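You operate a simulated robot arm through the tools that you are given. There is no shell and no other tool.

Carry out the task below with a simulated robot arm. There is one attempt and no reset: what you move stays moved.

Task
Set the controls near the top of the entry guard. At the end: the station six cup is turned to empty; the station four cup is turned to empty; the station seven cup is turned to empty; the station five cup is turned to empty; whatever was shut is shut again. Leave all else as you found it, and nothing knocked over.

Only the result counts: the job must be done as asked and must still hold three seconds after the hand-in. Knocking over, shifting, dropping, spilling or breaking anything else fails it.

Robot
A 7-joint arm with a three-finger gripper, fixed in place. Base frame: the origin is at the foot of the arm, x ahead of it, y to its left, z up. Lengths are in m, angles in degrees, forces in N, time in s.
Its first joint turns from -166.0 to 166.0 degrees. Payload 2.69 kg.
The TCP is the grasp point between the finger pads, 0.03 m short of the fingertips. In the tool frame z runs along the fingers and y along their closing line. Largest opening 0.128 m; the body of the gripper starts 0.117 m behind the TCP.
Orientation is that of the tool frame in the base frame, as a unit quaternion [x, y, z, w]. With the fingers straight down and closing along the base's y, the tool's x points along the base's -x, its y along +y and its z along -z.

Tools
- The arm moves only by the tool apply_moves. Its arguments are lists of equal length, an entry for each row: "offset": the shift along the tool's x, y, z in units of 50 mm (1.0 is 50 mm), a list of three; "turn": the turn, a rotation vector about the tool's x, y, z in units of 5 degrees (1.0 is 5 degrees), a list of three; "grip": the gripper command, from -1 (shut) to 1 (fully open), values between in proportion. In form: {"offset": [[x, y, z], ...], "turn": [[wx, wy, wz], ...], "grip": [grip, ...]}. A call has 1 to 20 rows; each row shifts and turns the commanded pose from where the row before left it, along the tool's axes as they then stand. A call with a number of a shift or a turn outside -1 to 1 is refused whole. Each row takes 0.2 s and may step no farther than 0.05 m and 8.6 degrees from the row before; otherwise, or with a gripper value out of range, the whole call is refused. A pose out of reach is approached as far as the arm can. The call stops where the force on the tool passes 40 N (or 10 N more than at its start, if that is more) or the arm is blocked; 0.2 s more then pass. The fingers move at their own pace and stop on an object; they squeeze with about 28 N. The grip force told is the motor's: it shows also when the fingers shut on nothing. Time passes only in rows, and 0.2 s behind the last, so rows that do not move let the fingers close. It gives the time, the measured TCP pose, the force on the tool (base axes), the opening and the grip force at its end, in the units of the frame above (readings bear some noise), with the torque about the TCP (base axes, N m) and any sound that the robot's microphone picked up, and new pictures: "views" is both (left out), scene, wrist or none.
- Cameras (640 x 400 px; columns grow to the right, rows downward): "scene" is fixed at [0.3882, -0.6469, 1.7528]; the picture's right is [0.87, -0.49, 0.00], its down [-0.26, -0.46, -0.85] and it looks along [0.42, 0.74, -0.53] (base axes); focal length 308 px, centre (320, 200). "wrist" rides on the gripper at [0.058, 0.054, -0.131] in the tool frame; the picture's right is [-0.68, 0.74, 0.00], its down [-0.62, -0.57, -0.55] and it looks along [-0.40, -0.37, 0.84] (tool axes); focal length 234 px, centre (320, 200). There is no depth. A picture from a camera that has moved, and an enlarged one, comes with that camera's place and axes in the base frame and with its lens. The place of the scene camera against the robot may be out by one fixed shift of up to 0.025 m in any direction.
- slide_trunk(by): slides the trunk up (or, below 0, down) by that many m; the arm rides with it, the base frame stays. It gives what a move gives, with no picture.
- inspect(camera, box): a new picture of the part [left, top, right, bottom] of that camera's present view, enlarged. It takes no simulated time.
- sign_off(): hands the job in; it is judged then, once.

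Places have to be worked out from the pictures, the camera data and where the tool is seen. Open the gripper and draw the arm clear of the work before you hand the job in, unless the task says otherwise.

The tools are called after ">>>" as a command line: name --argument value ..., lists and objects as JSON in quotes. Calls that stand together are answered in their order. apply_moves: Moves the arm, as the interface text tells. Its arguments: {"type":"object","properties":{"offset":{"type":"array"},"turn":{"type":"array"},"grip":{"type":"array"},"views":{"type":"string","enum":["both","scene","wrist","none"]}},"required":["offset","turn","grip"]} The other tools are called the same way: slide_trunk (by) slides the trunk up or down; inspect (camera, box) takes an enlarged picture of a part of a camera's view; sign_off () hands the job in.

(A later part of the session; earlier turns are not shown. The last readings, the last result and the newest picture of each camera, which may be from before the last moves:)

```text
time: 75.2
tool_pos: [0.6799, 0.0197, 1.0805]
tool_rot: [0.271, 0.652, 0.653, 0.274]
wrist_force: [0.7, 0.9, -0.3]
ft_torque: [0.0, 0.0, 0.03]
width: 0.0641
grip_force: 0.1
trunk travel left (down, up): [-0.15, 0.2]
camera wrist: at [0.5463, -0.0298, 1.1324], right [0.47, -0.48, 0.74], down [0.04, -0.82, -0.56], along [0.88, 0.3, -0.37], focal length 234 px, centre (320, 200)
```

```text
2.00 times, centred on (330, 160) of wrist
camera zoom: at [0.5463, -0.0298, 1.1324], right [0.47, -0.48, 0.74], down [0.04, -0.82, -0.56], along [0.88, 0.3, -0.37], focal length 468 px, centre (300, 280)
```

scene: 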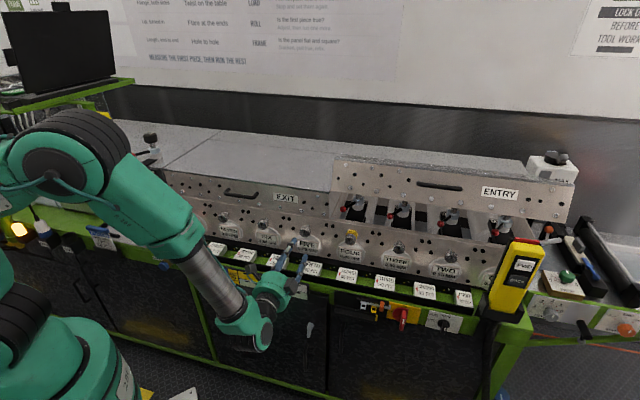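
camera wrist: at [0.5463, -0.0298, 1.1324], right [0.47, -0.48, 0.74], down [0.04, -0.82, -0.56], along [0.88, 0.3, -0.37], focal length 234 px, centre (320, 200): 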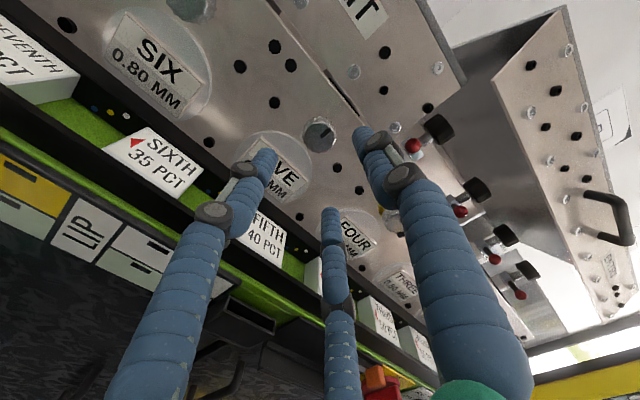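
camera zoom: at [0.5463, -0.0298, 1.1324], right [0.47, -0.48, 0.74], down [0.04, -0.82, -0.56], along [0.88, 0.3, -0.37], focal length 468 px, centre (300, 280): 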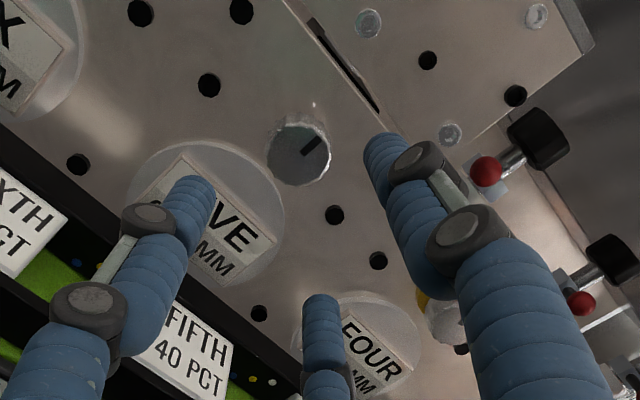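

FIVE's axis computes to u≈0.465, z≈1.0786. I'll rewind the wrist another 100° (still clear of the panel) and check it gets there.

>>> apply_moves --offset '[[0.02, -0.03, 0], [0, 0, 0], [0, 0, 0], [0, 0, 0], [0, 0, 0], [0, 0, 0], [0, 0, 0], [0, 0, 0], [0, 0, 0], [0, 0, 0], [0, 0, 0], [0, 0, 0], [0, 0, 0], [0, 0, 0], [0, 0, 0], [0, 0, 0], [0, 0, 0], [0, 0, 0], [0, 0, 0], [0, 0, 0]]' --turn '[[0, 0, -1], [0, 0, -1], [0, 0, -1], [0, 0, -1], [0, 0, -1], [0, 0, -1], [0, 0, -1], [0, 0, -1], [0, 0, -1], [0, 0, -1], [0, 0, -1], [0, 0, -1], [0, 0, -1], [0, 0, -1], [0, 0, -1], [0, 0, -1], [0, 0, -1], [0, 0, -1], [0, 0, -1], [0, 0, -1]]' --grip '[0, 0, 0, 0, 0, 0, 0, 0, 0, 0, 0, 0, 0, 0, 0, 0, 0, 0, 0, 0]'

```text
time: 79.4
tool_pos: [0.6781, 0.0206, 1.0775]
tool_rot: [-0.327, 0.627, 0.21, 0.676]
wrist_force: [0.3, -0.4, 0.2]
ft_torque: [0.02, -0.04, 0.02]
width: 0.0639
grip_force: 0.1
trunk travel left (down, up): [-0.15, 0.2]
camera wrist: at [0.5561, -0.0409, 1.0098], right [-0.59, 0.6, 0.54], down [-0.08, -0.71, 0.7], along [0.8, 0.38, 0.46], focal length 234 px, centre (320, 200)
```

scene: 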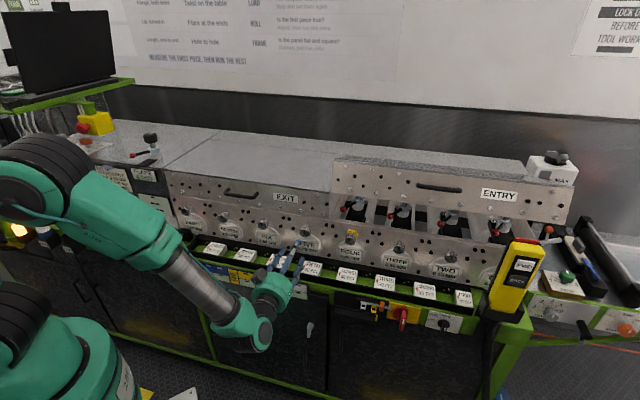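
wrist: 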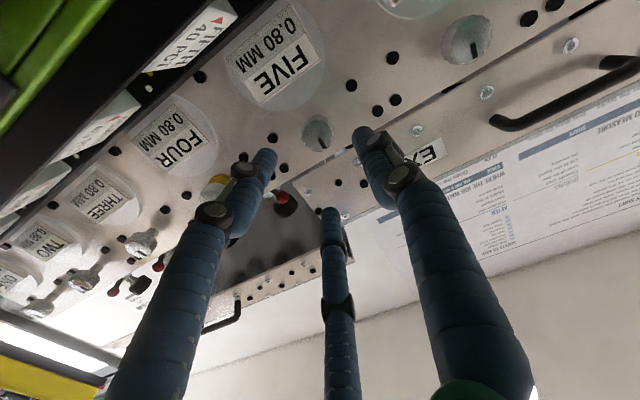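

The wrist reached −100° fine and the tool is on FIVE's axis. Advancing and gripping.

>>> apply_moves --offset '[[0, 0, 0.75], [0, 0, 0.75], [0, 0, 0.7], [0, 0, 0], [0, 0, 0], [0, 0, 0]]' --turn '[[0, 0, 0], [0, 0, 0], [0, 0, 0], [0, 0, 0], [0, 0, 0], [0, 0, 0]]' --grip '[0, 0, 0, -1, -1, -1]'

>>> inspect --camera "scene" --box '[280, 210, 330, 250]'

```text
time: 80.8
tool_pos: [0.759, 0.0965, 1.0784]
tool_rot: [-0.325, 0.627, 0.21, 0.676]
wrist_force: [19.7, -6.9, 4.6]
ft_torque: [0.0, 0.0, -0.8]
width: 0.0351
grip_force: 27.8
trunk travel left (down, up): [-0.15, 0.2]
camera wrist: at [0.6358, 0.0358, 1.0096], right [-0.59, 0.6, 0.54], down [-0.08, -0.71, 0.7], along [0.8, 0.38, 0.47], focal length 234 px, centre (320, 200)
```

scene: 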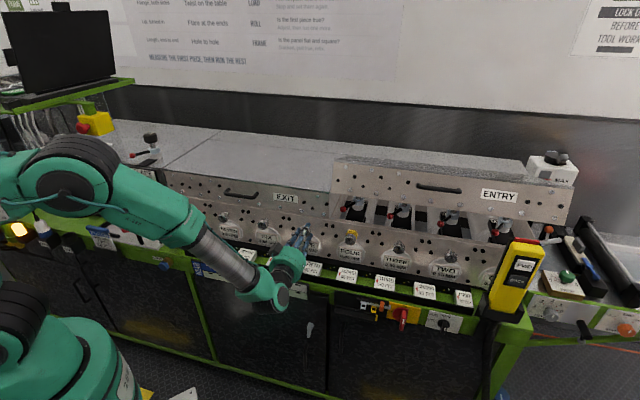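
wrist: 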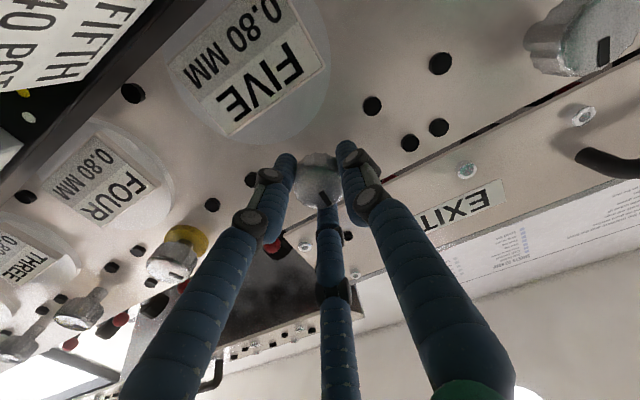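

```text
10.00 times, centred on (305, 230) of scene
camera zoom: at [0.3882, -0.6469, 1.7528], right [0.87, -0.49, 0.0], down [-0.26, -0.46, -0.85], along [0.42, 0.74, -0.53], focal length 3082 px, centre (470, -100)
```

zoom: 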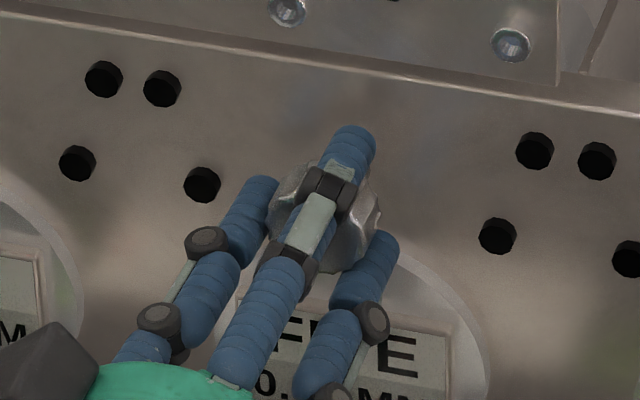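

The grip centred at u≈0.4685. I'll relieve the side load by correcting the command, then read again.

>>> apply_moves --offset '[[0.012, -0.06, -0.01], [0, 0, 0], [0, 0, 0]]' --turn '[[0, 0, 0], [0, 0, 0], [0, 0, 0]]' --grip '[-1, -1, -1]' --views "none"

```text
time: 81.6
tool_pos: [0.7585, 0.0968, 1.0778]
tool_rot: [-0.325, 0.627, 0.21, 0.676]
wrist_force: [11.6, 13.2, 13.3]
ft_torque: [0.36, -0.41, 0.84]
width: 0.0341
grip_force: 44.6
trunk travel left (down, up): [-0.15, 0.2]
```

>>> apply_moves --offset '[[0, 0, 0.02], [0, 0, 0], [0, 0, 0], [0, 0, 0], [0, 0, 0], [0, 0, 0], [0, 0, 0], [0, 0, 0], [0, 0, 0], [0, 0, 0]]' --turn '[[0, 0, 1], [0, 0, 1], [0, 0, 1], [0, 0, 1], [0, 0, 1], [0, 0, 1], [0, 0, 1], [0, 0, 1], [0, 0, 1], [0, 0, 0]]' --grip '[-1, -1, -1, -1, -1, -1, -1, -1, -1, -1]'

>>> inspect --camera "wrist" --box '[250, 100, 410, 220]'

```text
time: 83.8
tool_pos: [0.7584, 0.0956, 1.0782]
tool_rot: [-0.06, 0.704, 0.454, 0.543]
wrist_force: [-20.2, -4.7, -0.9]
ft_torque: [-0.03, 0.05, 0.36]
width: 0.0344
grip_force: 45.2
trunk travel left (down, up): [-0.15, 0.2]
camera wrist: at [0.6117, 0.0596, 1.0599], right [-0.15, 0.15, 0.98], down [0.18, -0.97, 0.18], along [0.97, 0.21, 0.12], focal length 234 px, centre (320, 200)
```

scene: 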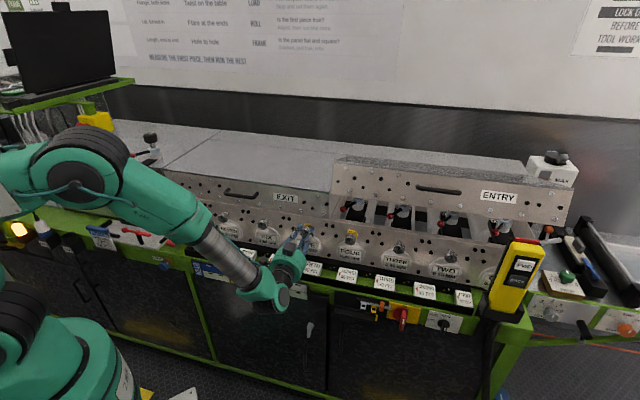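
wrist: 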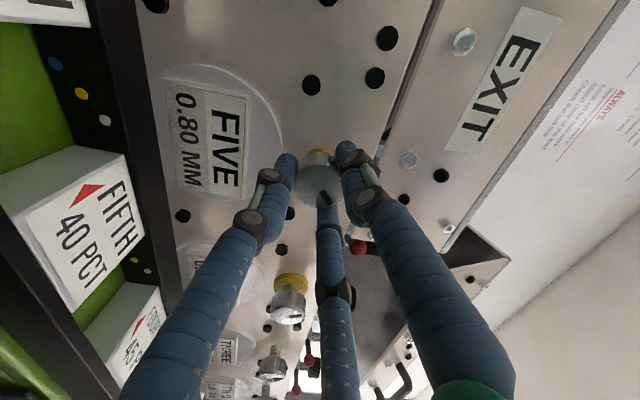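

```text
3.33 times, centred on (330, 160) of wrist
camera zoom: at [0.6117, 0.0596, 1.0599], right [-0.15, 0.15, 0.98], down [0.18, -0.97, 0.18], along [0.97, 0.21, 0.12], focal length 781 px, centre (287, 333)
```

zoom: 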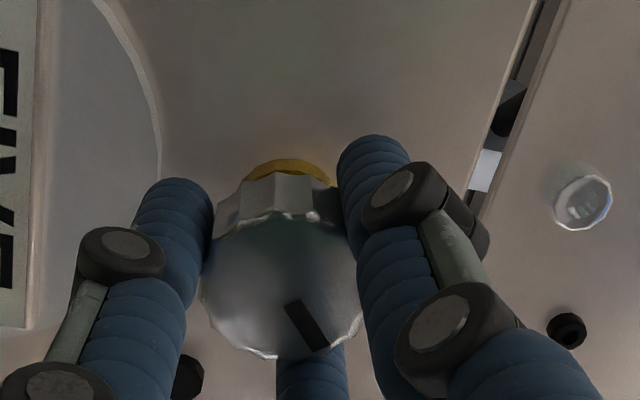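

FIVE turns with the fingers and grease shows. Continuing clockwise in larger chunks.

>>> apply_moves --offset '[[0, 0, -0.02], [0, 0, 0], [0, 0, 0], [0, 0, 0], [0, 0, 0], [0, 0, 0], [0, 0, 0], [0, 0, 0], [0, 0, 0], [0, 0, 0], [0, 0, 0]]' --turn '[[0, 0, 1], [0, 0, 1], [0, 0, 1], [0, 0, 1], [0, 0, 1], [0, 0, 1], [0, 0, 1], [0, 0, 1], [0, 0, 1], [0, 0, 1], [0, 0, 0]]' --grip '[-1, -1, -1, -1, -1, -1, -1, -1, -1, -1, -1]' --views "none"

```text
time: 86.2
tool_pos: [0.7594, 0.0959, 1.0786]
tool_rot: [0.243, 0.663, 0.641, 0.301]
wrist_force: [-4.6, -1.0, -12.3]
ft_torque: [-0.36, 0.38, -0.06]
width: 0.0344
grip_force: 45.3
trunk travel left (down, up): [-0.15, 0.2]
```

>>> apply_moves --offset '[[0, -0.015, 0], [0, 0, 0], [0, 0, 0], [0, 0, 0], [0, 0, 0], [0, 0, 0], [0, 0, 0], [0, 0, 0], [0, 0, 0], [0, 0, 0], [0, 0, 0]]' --turn '[[0, 0, 1], [0, 0, 1], [0, 0, 1], [0, 0, 1], [0, 0, 1], [0, 0, 1], [0, 0, 1], [0, 0, 1], [0, 0, 1], [0, 0, 1], [0, 0, 0]]' --grip '[-1, -1, -1, -1, -1, -1, -1, -1, -1, -1, -1]'

>>> inspect --camera "wrist" --box '[250, 100, 410, 220]'

```text
time: 88.6
tool_pos: [0.759, 0.0961, 1.0772]
tool_rot: [0.501, 0.498, 0.708, 0.002]
wrist_force: [-7.3, 8.6, 0.2]
ft_torque: [0.1, -0.04, 0.62]
width: 0.0341
grip_force: 44.8
trunk travel left (down, up): [-0.15, 0.2]
camera wrist: at [0.6638, 0.0068, 1.1562], right [0.7, -0.71, 0.04], down [-0.36, -0.41, -0.84], along [0.61, 0.57, -0.55], focal length 234 px, centre (320, 200)
```

scene: 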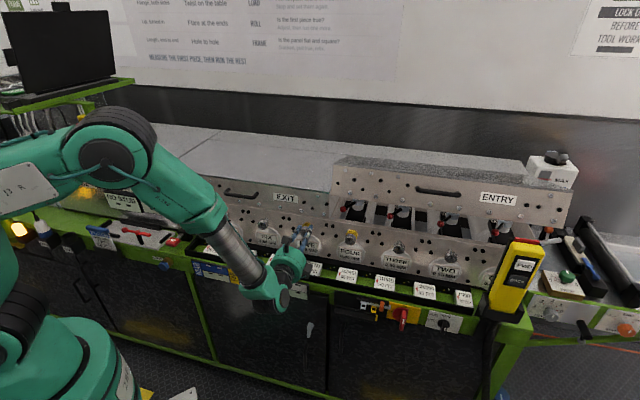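
wrist: 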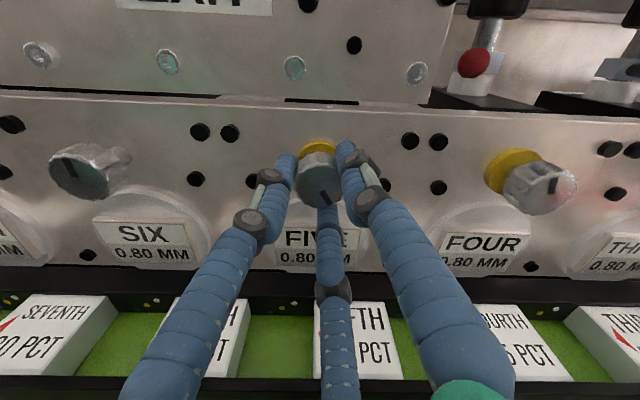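

```text
3.33 times, centred on (330, 160) of wrist
camera zoom: at [0.6638, 0.0068, 1.1562], right [0.7, -0.71, 0.04], down [-0.36, -0.41, -0.84], along [0.61, 0.57, -0.55], focal length 781 px, centre (287, 333)
```

zoom: 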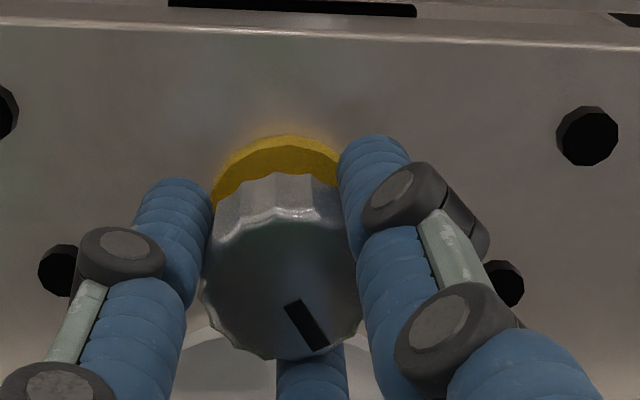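

>>> apply_moves --offset '[[0, 0, 0], [0, 0, 0], [0, 0, 0], [0, 0, 0], [0, 0, 0], [0, 0, 0], [0, 0, 0], [0, 0, 0], [0, 0, 0], [0, 0, 0], [0, 0, 0]]' --turn '[[0, 0, 1], [0, 0, 1], [0, 0, 1], [0, 0, 1], [0, 0, 1], [0, 0, 1], [0, 0, 1], [0, 0, 1], [0, 0, 1], [0, 0, 1], [0, 0, 0]]' --grip '[-1, -1, -1, -1, -1, -1, -1, -1, -1, -1, -1]' --views "none"

```text
time: 91.0
tool_pos: [0.7588, 0.096, 1.0777]
tool_rot: [0.665, 0.239, 0.643, -0.295]
wrist_force: [-6.2, 13.4, 2.6]
ft_torque: [0.14, -0.13, 0.13]
width: 0.0343
grip_force: 45.2
trunk travel left (down, up): [-0.15, 0.2]
```

>>> apply_moves --offset '[[0, 0, 0], [0, 0, 0], [0, 0, 0], [0, 0, 0], [0, 0, 0], [0, 0, 0], [0, 0, 0], [0, 0, 0], [0, 0, 0], [0, 0, 0], [0, 0, 0]]' --turn '[[0, 0, 1], [0, 0, 1], [0, 0, 1], [0, 0, 1], [0, 0, 1], [0, 0, 1], [0, 0, 1], [0, 0, 1], [0, 0, 1], [0, 0, 1], [0, 0, 0]]' --grip '[-1, -1, -1, -1, -1, -1, -1, -1, -1, -1, -1]'

>>> inspect --camera "wrist" --box '[250, 100, 410, 220]'

```text
time: 93.4
tool_pos: [0.7587, 0.0967, 1.0779]
tool_rot: [0.703, -0.064, 0.456, -0.541]
wrist_force: [-1.9, 4.6, 7.4]
ft_torque: [0.21, -0.19, 0.03]
width: 0.0343
grip_force: 45.2
trunk travel left (down, up): [-0.15, 0.2]
camera wrist: at [0.7216, -0.0514, 1.0663], right [-0.09, 0.1, -0.99], down [-0.97, 0.2, 0.11], along [0.21, 0.97, 0.07], focal length 234 px, centre (320, 200)
```

scene: 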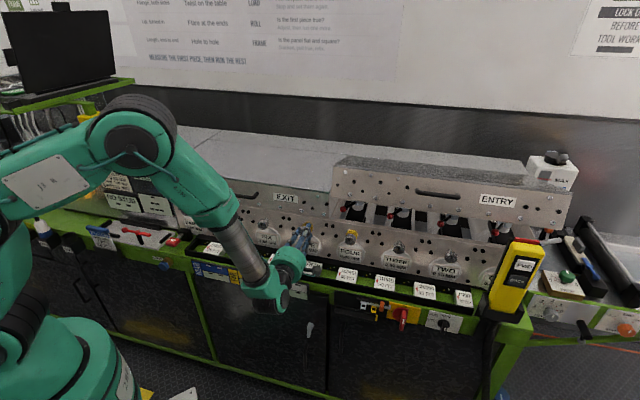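
wrist: 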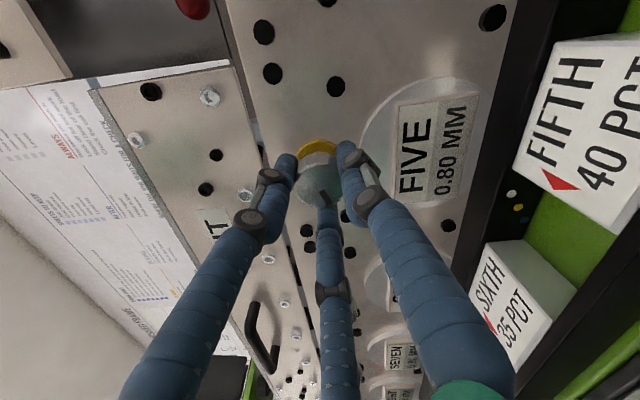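

```text
3.33 times, centred on (330, 160) of wrist
camera zoom: at [0.7216, -0.0514, 1.0663], right [-0.09, 0.1, -0.99], down [-0.97, 0.2, 0.11], along [0.21, 0.97, 0.07], focal length 781 px, centre (287, 333)
```

zoom: 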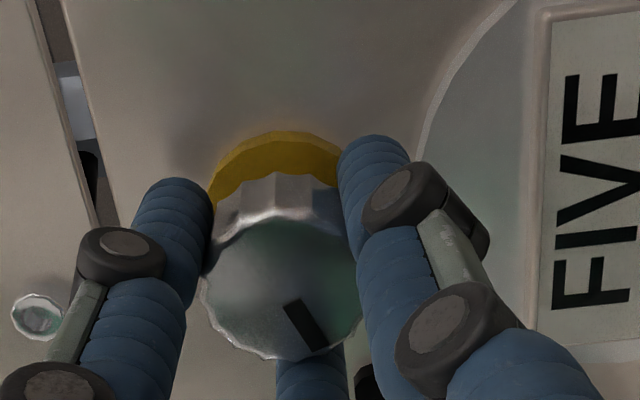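

>>> apply_moves --offset '[[0, 0, 0], [0, 0, 0], [0, 0, 0], [0, 0, 0], [0, 0, 0], [0, 0, 0], [0, 0, 0], [0, 0, 0], [0, 0, 0]]' --turn '[[0, 0, 1], [0, 0, 1], [0, 0, 1], [0, 0, 1], [0, 0, 1], [0, 0, 1], [0, 0, 1], [0, 0, 1], [0, 0, 0]]' --grip '[-1, -1, -1, -1, -1, -1, -1, -1, -1]'

>>> inspect --camera "wrist" --box '[250, 100, 410, 220]'

```text
time: 95.4
tool_pos: [0.759, 0.0961, 1.0771]
tool_rot: [-0.64, 0.3, -0.243, 0.664]
wrist_force: [-8.8, 8.2, 12.4]
ft_torque: [0.21, -0.19, 0.36]
width: 0.0343
grip_force: 45.2
trunk travel left (down, up): [-0.15, 0.2]
camera wrist: at [0.7042, -0.0336, 1.0182], right [-0.52, 0.52, -0.68], down [-0.79, 0.01, 0.61], along [0.33, 0.85, 0.41], focal length 234 px, centre (320, 200)
```

scene: 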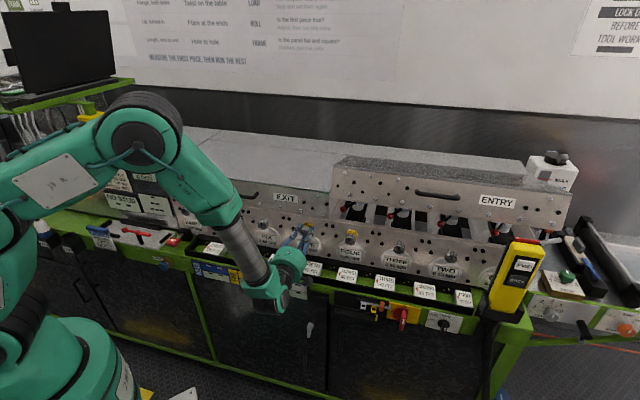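
wrist: 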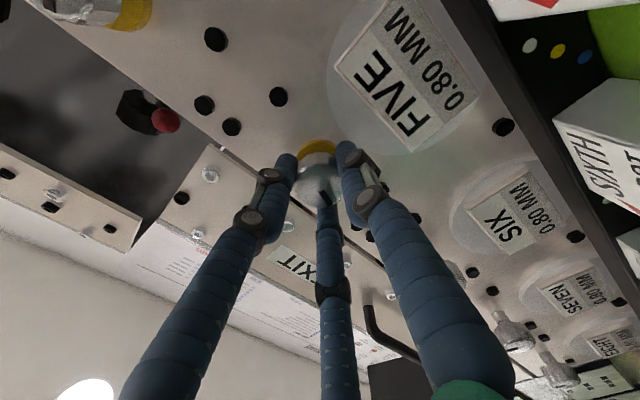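

```text
3.33 times, centred on (330, 160) of wrist
camera zoom: at [0.7042, -0.0336, 1.0182], right [-0.52, 0.52, -0.68], down [-0.79, 0.01, 0.61], along [0.33, 0.85, 0.41], focal length 781 px, centre (287, 333)
```

zoom: 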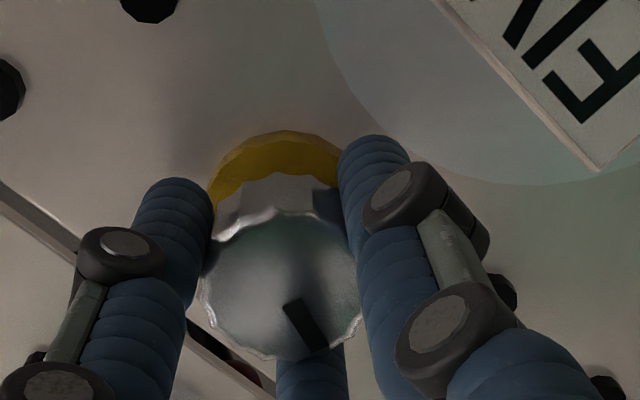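

>>> apply_moves --offset '[[0, 0, 0], [0, 0, 0], [0, 0, 0], [0, 0, 0], [0, 0, 0], [0, 0, 0], [0, 0, 0]]' --turn '[[0, 0, 1], [0, 0, 1], [0, 0, 1], [0, 0, 1], [0, 0, 1], [0, 0, 1], [0, 0, 0]]' --grip '[-1, -1, -1, -1, -1, -1, -1]'

>>> inspect --camera "wrist" --box '[250, 100, 410, 220]'

```text
time: 97.0
tool_pos: [0.7584, 0.0958, 1.077]
tool_rot: [-0.54, 0.455, -0.064, 0.705]
wrist_force: [-5.9, 13.1, 12.6]
ft_torque: [0.11, -0.11, 0.46]
width: 0.0343
grip_force: 45.1
trunk travel left (down, up): [-0.15, 0.2]
camera wrist: at [0.6786, -0.0076, 0.9992], right [-0.69, 0.69, -0.22], down [-0.52, -0.26, 0.81], along [0.51, 0.67, 0.54], focal length 234 px, centre (320, 200)
```

scene: 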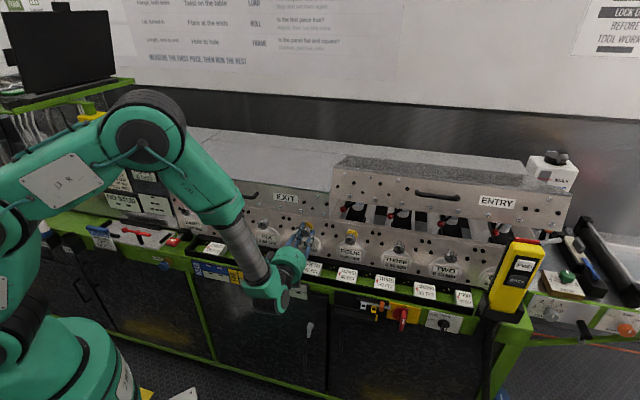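
wrist: 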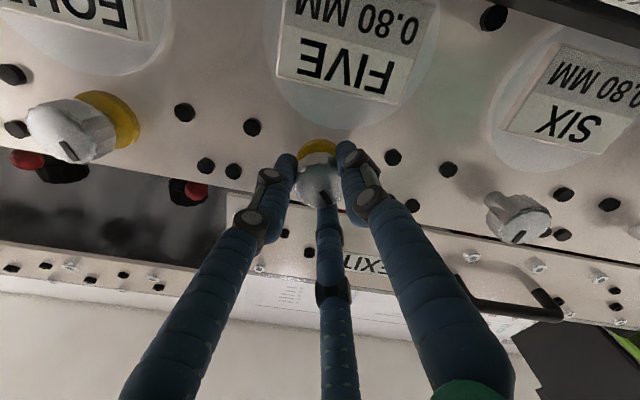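

```text
3.33 times, centred on (330, 160) of wrist
camera zoom: at [0.6786, -0.0076, 0.9992], right [-0.69, 0.69, -0.22], down [-0.52, -0.26, 0.81], along [0.51, 0.67, 0.54], focal length 781 px, centre (287, 333)
```

zoom: 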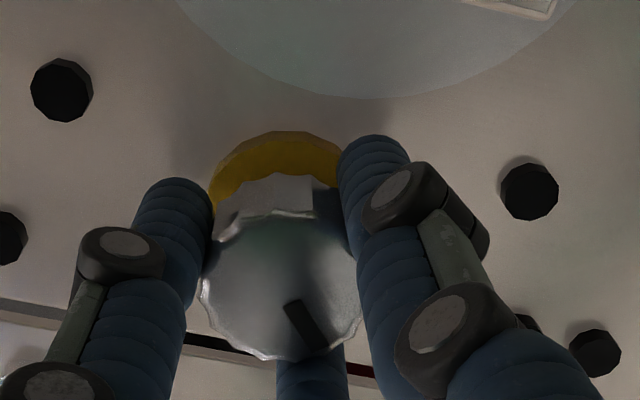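

>>> apply_moves --offset '[[0, 0, 0], [0, 0, 0], [0, 0, 0], [0, 0, 0], [0, 0, 0], [0, 0, 0]]' --turn '[[0, 0, 1], [0, 0, 1], [0, 0, 1], [0, 0, 1], [0, 0, 1], [0, 0, 0]]' --grip '[-1, -1, -1, -1, -1, -1]'

>>> inspect --camera "wrist" --box '[250, 100, 410, 220]'

```text
time: 98.4
tool_pos: [0.7583, 0.096, 1.0787]
tool_rot: [-0.43, 0.561, 0.09, 0.702]
wrist_force: [-2.1, 12.1, 9.9]
ft_torque: [-0.3, -0.64, 0.24]
width: 0.0345
grip_force: 45.4
trunk travel left (down, up): [-0.15, 0.2]
camera wrist: at [0.6542, 0.0167, 0.9993], right [-0.69, 0.69, 0.22], down [-0.26, -0.52, 0.82], along [0.68, 0.5, 0.54], focal length 234 px, centre (320, 200)
```

scene: 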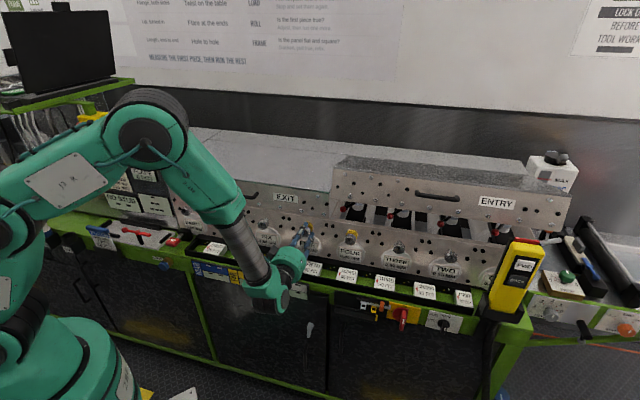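
wrist: 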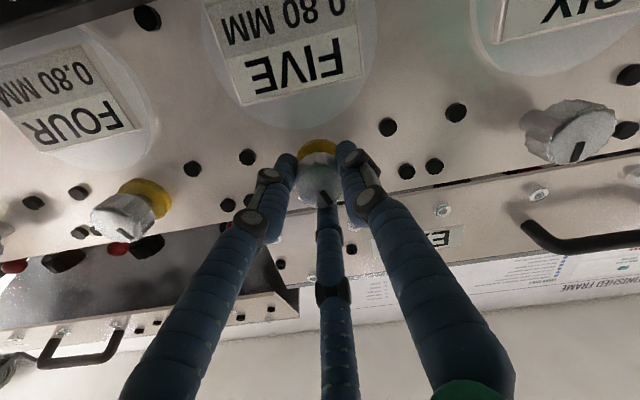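

```text
3.33 times, centred on (330, 160) of wrist
camera zoom: at [0.6542, 0.0167, 0.9993], right [-0.69, 0.69, 0.22], down [-0.26, -0.52, 0.82], along [0.68, 0.5, 0.54], focal length 781 px, centre (287, 333)
```

zoom: 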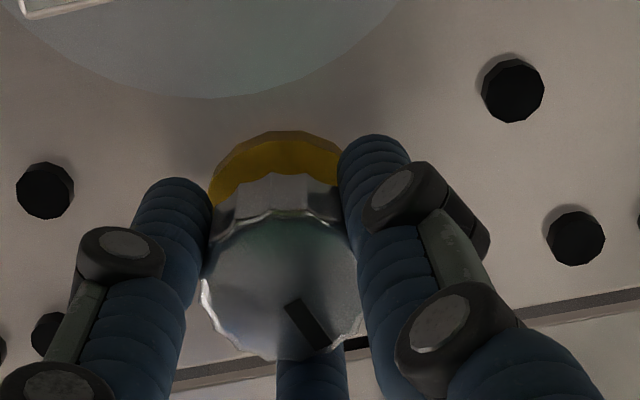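

Axial torque is again −0.66 Nm at ~340°, the same stop as cup FOUR. I'll release FIVE, back off, and compare both.

>>> apply_moves --offset '[[0, 0, 0], [0, 0, 0], [0, 0, -0.6], [0, 0, -1], [0, 0, -0.6]]' --turn '[[0, 0, 0], [0, 0, 0], [0, 0, 0], [0, 0, 0], [0, 0, 0]]' --grip '[0, 0, 0, 0, 0]'

>>> inspect --camera "scene" --box '[290, 210, 380, 265]'

>>> inspect --camera "wrist" --box '[100, 60, 420, 260]'

```text
time: 99.6
tool_pos: [0.6772, 0.0157, 1.0787]
tool_rot: [-0.428, 0.561, 0.089, 0.703]
wrist_force: [0.1, -0.7, 0.0]
ft_torque: [-0.02, -0.01, 0.01]
width: 0.0639
grip_force: 0.0
trunk travel left (down, up): [-0.15, 0.2]
camera wrist: at [0.5739, -0.0629, 0.9998], right [-0.69, 0.69, 0.22], down [-0.26, -0.52, 0.82], along [0.68, 0.5, 0.54], focal length 234 px, centre (320, 200)
```

scene: 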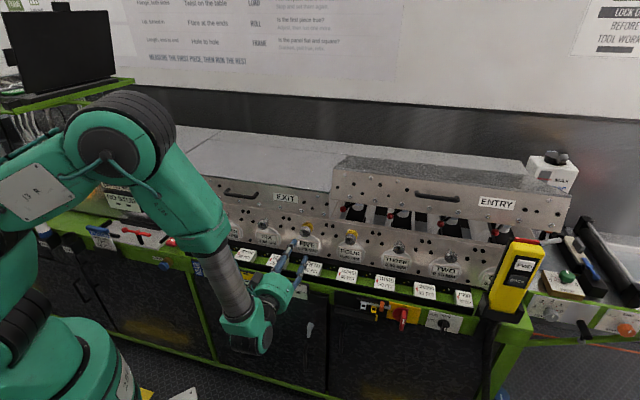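
wrist: 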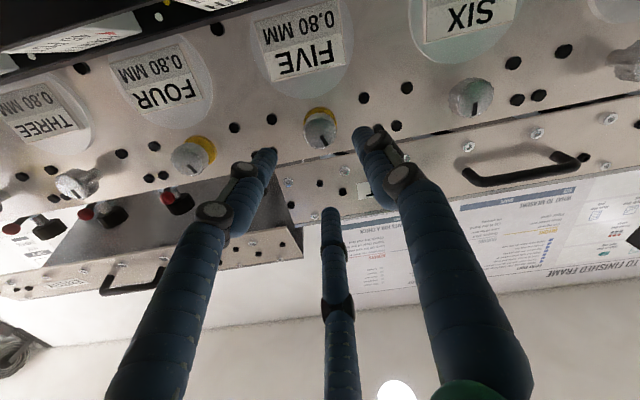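

```text
7.11 times, centred on (335, 238) of scene
camera zoom: at [0.3882, -0.6469, 1.7528], right [0.87, -0.49, 0.0], down [-0.26, -0.46, -0.85], along [0.42, 0.74, -0.53], focal length 2191 px, centre (213, -67)
```

zoom: 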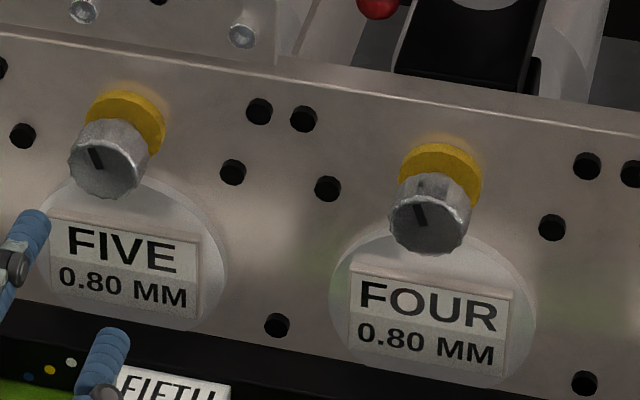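

```text
2.00 times, centred on (260, 160) of wrist
camera zoom: at [0.5739, -0.0629, 0.9998], right [-0.69, 0.69, 0.22], down [-0.26, -0.52, 0.82], along [0.68, 0.5, 0.54], focal length 468 px, centre (440, 280)
```

zoom: 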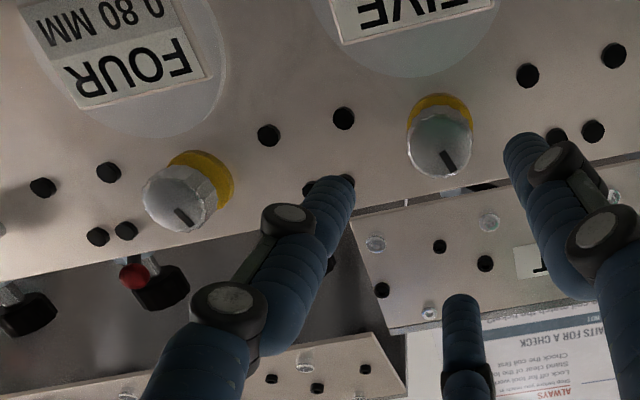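

FIVE's pointer looks ~8° short of FOUR's. To be sure it's against its stop I'll rewind 100°, re-grip FIVE and try turning it a bit more.

>>> apply_moves --offset '[[0, 0, 0], [0, 0, 0], [0, 0, 0], [0, 0, 0], [0, 0, 0], [0, 0, 0], [0, 0, 0], [0, 0, 0], [0, 0, 0], [0, 0, 0], [0, 0, 0], [0, 0, 0], [0, 0, 0], [0, 0, 0], [0, 0, 0], [0, 0, 0], [0, 0, 0], [0, 0, 0], [0, 0, 0], [0, 0, 0]]' --turn '[[0, 0, -1], [0, 0, -1], [0, 0, -1], [0, 0, -1], [0, 0, -1], [0, 0, -1], [0, 0, -1], [0, 0, -1], [0, 0, -1], [0, 0, -1], [0, 0, -1], [0, 0, -1], [0, 0, -1], [0, 0, -1], [0, 0, -1], [0, 0, -1], [0, 0, -1], [0, 0, -1], [0, 0, -1], [0, 0, -1]]' --grip '[0, 0, 0, 0, 0, 0, 0, 0, 0, 0, 0, 0, 0, 0, 0, 0, 0, 0, 0, 0]' --views "wrist"

>>> inspect --camera "scene" --box '[290, 210, 340, 250]'

>>> inspect --camera "scene" --box '[330, 220, 380, 260]'

```text
time: 103.8
tool_pos: [0.6812, 0.0181, 1.0765]
tool_rot: [0.706, -0.032, 0.48, -0.52]
wrist_force: [0.1, 0.3, 0.2]
ft_torque: [0.03, 0.04, -0.01]
width: 0.0642
grip_force: 0.0
trunk travel left (down, up): [-0.15, 0.2]
camera wrist: at [0.6439, -0.1299, 1.0719], right [-0.03, 0.03, -1.0], down [-0.98, 0.21, 0.03], along [0.21, 0.98, 0.02], focal length 234 px, centre (320, 200)
```

wrist: 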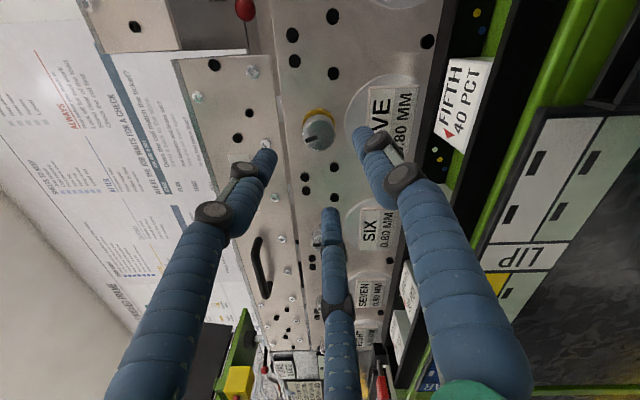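

```text
10.00 times, centred on (315, 230) of scene
camera zoom: at [0.3882, -0.6469, 1.7528], right [0.87, -0.49, 0.0], down [-0.26, -0.46, -0.85], along [0.42, 0.74, -0.53], focal length 3082 px, centre (370, -100)
```

zoom: 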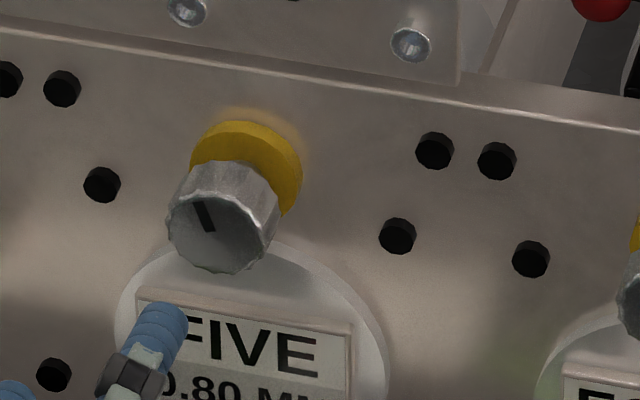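

```text
10.00 times, centred on (355, 240) of scene
camera zoom: at [0.3882, -0.6469, 1.7528], right [0.87, -0.49, 0.0], down [-0.26, -0.46, -0.85], along [0.42, 0.74, -0.53], focal length 3082 px, centre (-30, -200)
```

zoom: 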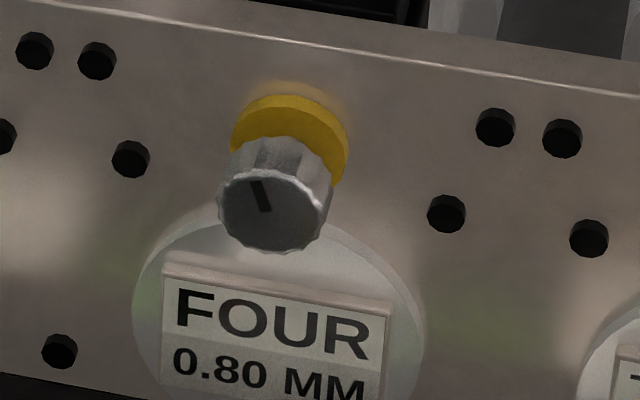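

>>> apply_moves --offset '[[0, -0.03, 0.75], [0, 0, 0.75], [0, 0, 0.7], [0, 0, 0], [0, 0, 0], [0, 0, 0]]' --turn '[[0, 0, 0], [0, 0, 0], [0, 0, 0], [0, 0, 0], [0, 0, 0], [0, 0, 0]]' --grip '[0, 0, 0, -1, -1, -1]' --views "wrist"

>>> inspect --camera "wrist" --box '[250, 100, 410, 220]'

```text
time: 105.2
tool_pos: [0.7573, 0.0999, 1.0777]
tool_rot: [0.706, -0.032, 0.48, -0.521]
wrist_force: [11.2, -6.3, -11.1]
ft_torque: [-0.15, 0.16, -0.65]
width: 0.0374
grip_force: 45.4
trunk travel left (down, up): [-0.15, 0.2]
camera wrist: at [0.72, -0.0487, 1.0733], right [-0.03, 0.03, -1.0], down [-0.98, 0.21, 0.04], along [0.21, 0.98, 0.03], focal length 234 px, centre (320, 200)
```

wrist: 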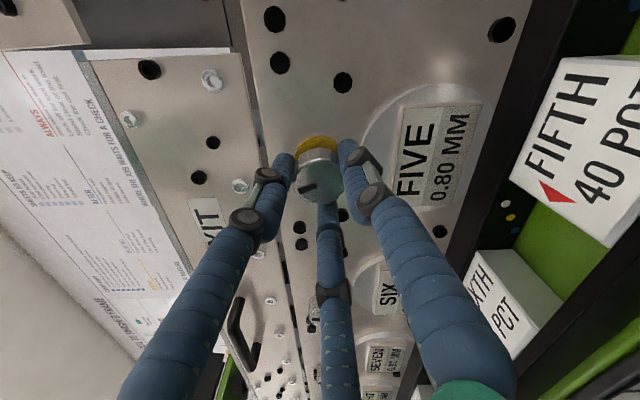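

```text
3.33 times, centred on (330, 160) of wrist
camera zoom: at [0.72, -0.0487, 1.0733], right [-0.03, 0.03, -1.0], down [-0.98, 0.21, 0.04], along [0.21, 0.98, 0.03], focal length 781 px, centre (287, 333)
```

zoom: 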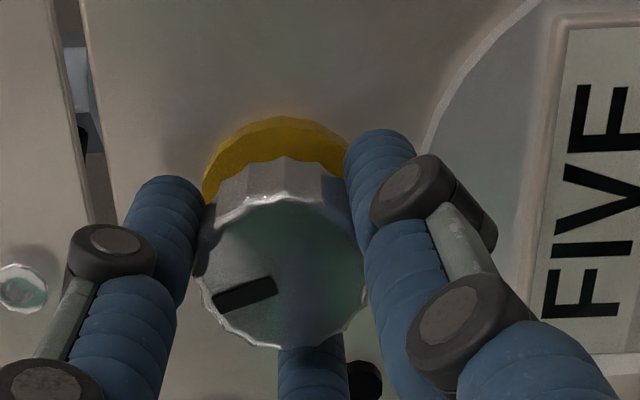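

>>> apply_moves --offset '[[0.03, 0.02, 0], [0, 0, 0], [0, 0, 0], [0, 0, 0], [0, 0, 0], [0, 0, 0]]' --turn '[[0, 0, 1], [0, 0, 1], [0, 0, 1], [0, 0, 1], [0, 0, 1], [0, 0, 0]]' --grip '[-1, -1, -1, -1, -1, -1]' --views "wrist"

>>> inspect --camera "wrist" --box '[250, 100, 410, 220]'

```text
time: 106.6
tool_pos: [0.759, 0.0974, 1.0782]
tool_rot: [0.682, -0.185, 0.355, -0.612]
wrist_force: [-1.2, 0.7, -12.7]
ft_torque: [-0.27, 0.18, 0.15]
width: 0.035
grip_force: 44.9
trunk travel left (down, up): [-0.15, 0.2]
camera wrist: at [0.7162, -0.0451, 1.0404], right [-0.33, 0.33, -0.89], down [-0.91, 0.14, 0.39], along [0.25, 0.93, 0.25], focal length 234 px, centre (320, 200)
```

wrist: 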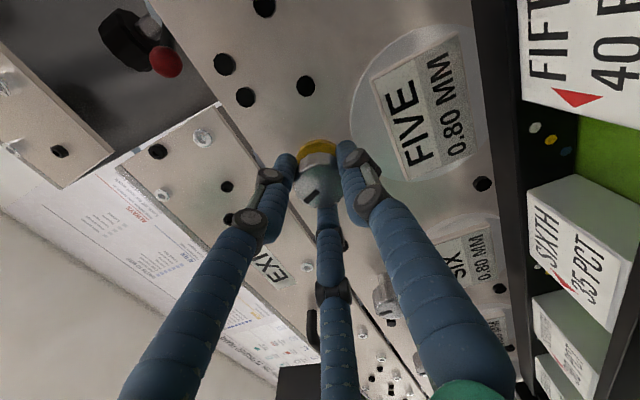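

```text
3.33 times, centred on (330, 160) of wrist
camera zoom: at [0.7162, -0.0451, 1.0404], right [-0.33, 0.33, -0.89], down [-0.91, 0.14, 0.39], along [0.25, 0.93, 0.25], focal length 781 px, centre (287, 333)
```

zoom: 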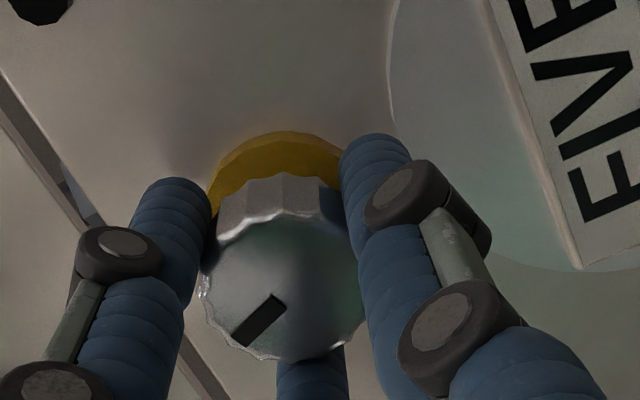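

>>> apply_moves --offset '[[0, 0, 0], [0, 0, 0], [0, 0, 0], [0, 0, 0], [0, 0, 0]]' --turn '[[0, 0, 1], [0, 0, 1], [0, 0, 1], [0, 0, 1], [0, 0, 0]]' --grip '[-1, -1, -1, -1, -1]' --views "wrist"

>>> inspect --camera "wrist" --box '[250, 100, 410, 220]'

>>> inspect --camera "scene" --box '[290, 210, 340, 250]'

```text
time: 107.8
tool_pos: [0.759, 0.0973, 1.0779]
tool_rot: [-0.64, 0.3, -0.243, 0.664]
wrist_force: [0.7, 11.9, -11.7]
ft_torque: [-0.75, -0.33, 0.46]
width: 0.0352
grip_force: 44.7
trunk travel left (down, up): [-0.15, 0.2]
camera wrist: at [0.7044, -0.0333, 1.0185], right [-0.52, 0.52, -0.68], down [-0.79, 0.01, 0.62], along [0.33, 0.85, 0.41], focal length 234 px, centre (320, 200)
```

wrist: 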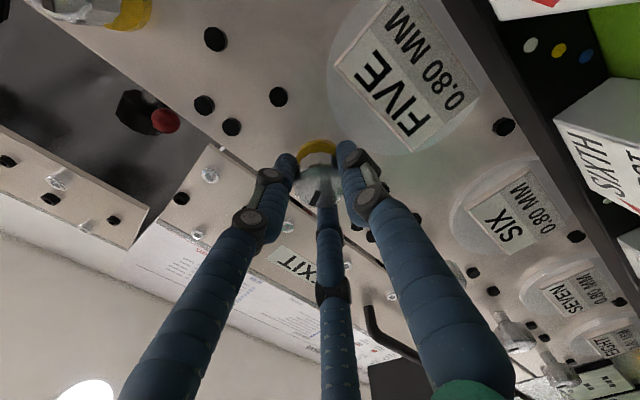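

```text
3.33 times, centred on (330, 160) of wrist
camera zoom: at [0.7044, -0.0333, 1.0185], right [-0.52, 0.52, -0.68], down [-0.79, 0.01, 0.62], along [0.33, 0.85, 0.41], focal length 781 px, centre (287, 333)
```

zoom: 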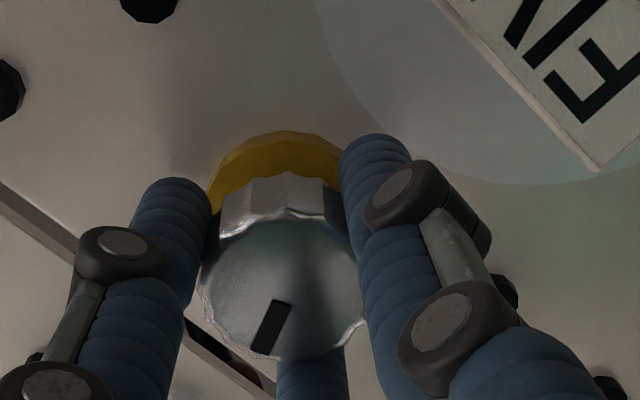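

```text
10.00 times, centred on (315, 230) of scene
camera zoom: at [0.3882, -0.6469, 1.7528], right [0.87, -0.49, 0.0], down [-0.26, -0.46, -0.85], along [0.42, 0.74, -0.53], focal length 3082 px, centre (370, -100)
```

zoom: 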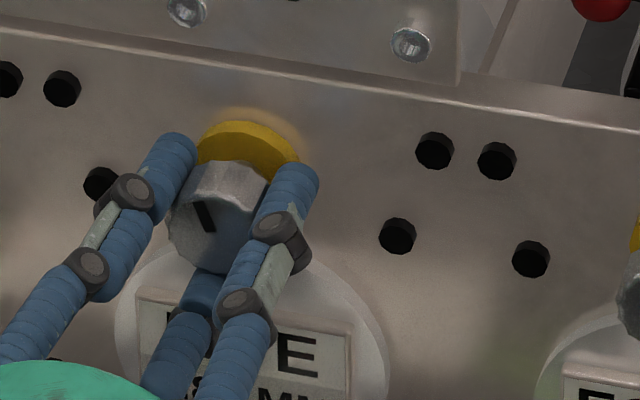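

FIVE's cap didn't move while the fingers slipped (torque −0.76 Nm), so it's firmly at its stop — empty. Releasing and moving on to SIX while rewinding the wrist.

>>> apply_moves --offset '[[0, 0, 0], [0, 0, 0], [0, 0, -0.6], [0, 0, -1], [0, 0, -0.6], [-0.792, 0.069, 0], [-0.792, 0.069, 0], [-0.792, 0.069, 0], [-0.792, 0.069, 0], [0, 0, 0], [0, 0, 0], [0, 0, 0], [0, 0, 0], [0, 0, 0], [0, 0, 0], [0, 0, 0], [0, 0, 0], [0, 0, 0], [0, 0, 0], [0, 0, 0]]' --turn '[[0, 0, 0], [0, 0, 0], [0, 0, 0], [0, 0, 0], [0, 0, 0], [0, 0, 0], [0, 0, 0], [0, 0, 0], [0, 0, 0], [0, 0, -1], [0, 0, -1], [0, 0, -1], [0, 0, -1], [0, 0, -1], [0, 0, -1], [0, 0, -1], [0, 0, -1], [0, 0, -1], [0, 0, -1], [0, 0, -1]]' --grip '[0, 0, 0, 0, 0, 0, 0, 0, 0, 0, 0, 0, 0, 0, 0, 0, 0, 0, 0, 0]' --views "scene"

>>> apply_moves --offset '[[0, 0, 0], [0, 0, 0], [0, 0, 0], [0, 0, 0], [0, 0, 0], [0, 0, 0], [0, 0, 0], [0, 0, 0], [0, 0, 0], [0, 0, 0], [0, 0, 0], [0, 0, 0], [0, 0, 0]]' --turn '[[0, 0, -1], [0, 0, -1], [0, 0, -1], [0, 0, -1], [0, 0, -1], [0, 0, -1], [0, 0, -1], [0, 0, -1], [0, 0, -1], [0, 0, -1], [0, 0, -1], [0, 0, -1], [0, 0, -1]]' --grip '[0, 0, 0, 0, 0, 0, 0, 0, 0, 0, 0, 0, 0]' --views "none"

>>> apply_moves --offset '[[0, 0, 0], [0, 0, 0], [0, 0, 0], [0, 0, 0], [0, 0, 0], [0, 0, 0], [0, 0, 0], [0, 0, 0], [0, 0, 0], [0, 0, 0], [0, 0, 0], [0, 0, 0], [0, 0, 0]]' --turn '[[0, 0, -1], [0, 0, -1], [0, 0, -1], [0, 0, -1], [0, 0, -1], [0, 0, -1], [0, 0, -1], [0, 0, -1], [0, 0, -1], [0, 0, -1], [0, 0, -1], [0, 0, -1], [0, 0, -1]]' --grip '[0, 0, 0, 0, 0, 0, 0, 0, 0, 0, 0, 0, 0]'

>>> inspect --camera "wrist" --box '[200, 60, 460, 260]'

```text
time: 112.0
tool_pos: [0.5696, 0.1316, 1.0772]
tool_rot: [0.707, 0.029, 0.524, -0.475]
wrist_force: [0.3, 0.0, -0.3]
ft_torque: [-0.02, 0.01, 0.02]
width: 0.0639
grip_force: 0.1
trunk travel left (down, up): [-0.15, 0.2]
```

scene: 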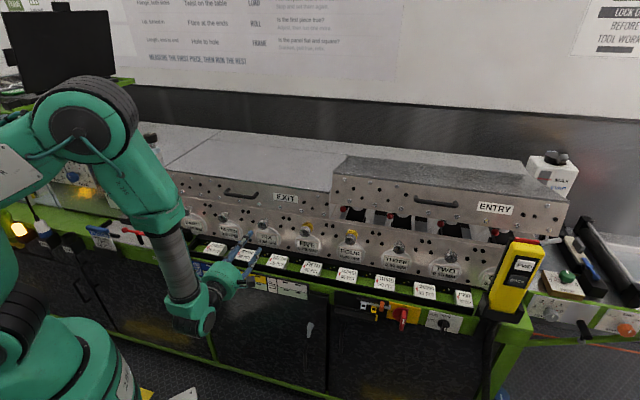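

```text
time: 114.8
tool_pos: [0.5703, 0.1314, 1.0774]
tool_rot: [0.579, 0.404, 0.698, -0.12]
wrist_force: [0.3, -0.1, -0.4]
ft_torque: [0.0, 0.01, -0.01]
width: 0.0643
grip_force: 0.1
trunk travel left (down, up): [-0.15, 0.2]
```

```text
time: 117.6
tool_pos: [0.5703, 0.1299, 1.0781]
tool_rot: [0.271, 0.652, 0.653, 0.273]
wrist_force: [-0.5, 0.5, -0.6]
ft_torque: [0.01, -0.01, -0.04]
width: 0.0639
grip_force: 0.1
trunk travel left (down, up): [-0.15, 0.2]
camera wrist: at [0.4359, 0.0804, 1.1308], right [0.47, -0.48, 0.74], down [0.04, -0.82, -0.56], along [0.88, 0.3, -0.37], focal length 234 px, centre (320, 200)
```

scene: 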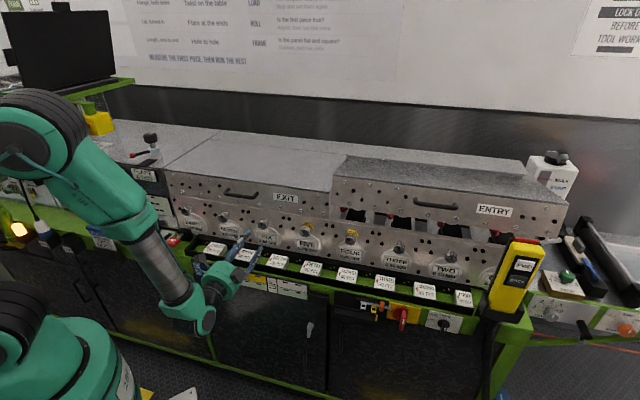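
wrist: 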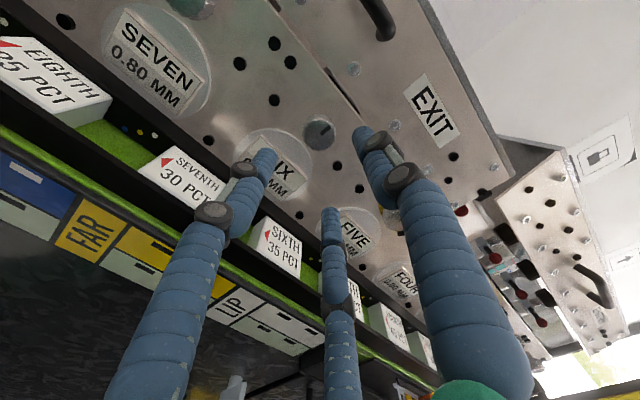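

```text
2.00 times, centred on (330, 160) of wrist
camera zoom: at [0.4359, 0.0804, 1.1308], right [0.47, -0.48, 0.74], down [0.04, -0.82, -0.56], along [0.88, 0.3, -0.37], focal length 468 px, centre (300, 280)
```

zoom: 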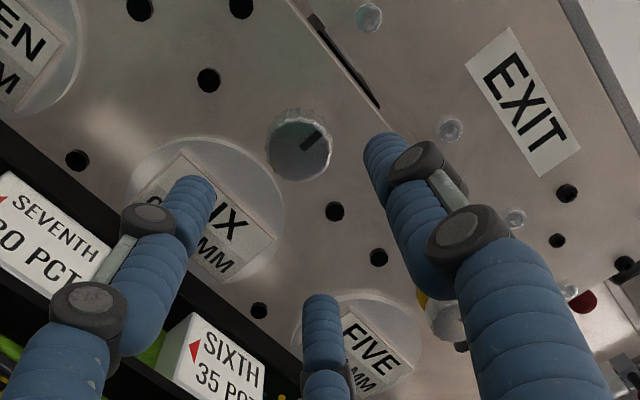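

SIX's axis is at u≈0.311, z≈1.078 — aligned. Rewinding to −100° and then gripping.

>>> apply_moves --offset '[[0.01, 0, 0], [0, 0, 0], [0, 0, 0], [0, 0, 0], [0, 0, 0], [0, 0, 0], [0, 0, 0], [0, 0, 0], [0, 0, 0], [0, 0, 0], [0, 0, 0], [0, 0, 0], [0, 0, 0], [0, 0, 0], [0, 0, 0], [0, 0, 0], [0, 0, 0], [0, 0, 0], [0, 0, 0], [0, 0, 0]]' --turn '[[0, 0, -1], [0, 0, -1], [0, 0, -1], [0, 0, -1], [0, 0, -1], [0, 0, -1], [0, 0, -1], [0, 0, -1], [0, 0, -1], [0, 0, -1], [0, 0, -1], [0, 0, -1], [0, 0, -1], [0, 0, -1], [0, 0, -1], [0, 0, -1], [0, 0, -1], [0, 0, -1], [0, 0, -1], [0, 0, -1]]' --grip '[0, 0, 0, 0, 0, 0, 0, 0, 0, 0, 0, 0, 0, 0, 0, 0, 0, 0, 0, 0]' --views "none"

```text
time: 121.8
tool_pos: [0.5697, 0.1317, 1.0771]
tool_rot: [-0.325, 0.627, 0.211, 0.676]
wrist_force: [0.1, -0.8, -0.8]
ft_torque: [-0.03, -0.01, 0.02]
width: 0.0641
grip_force: 0.0
trunk travel left (down, up): [-0.15, 0.2]
```

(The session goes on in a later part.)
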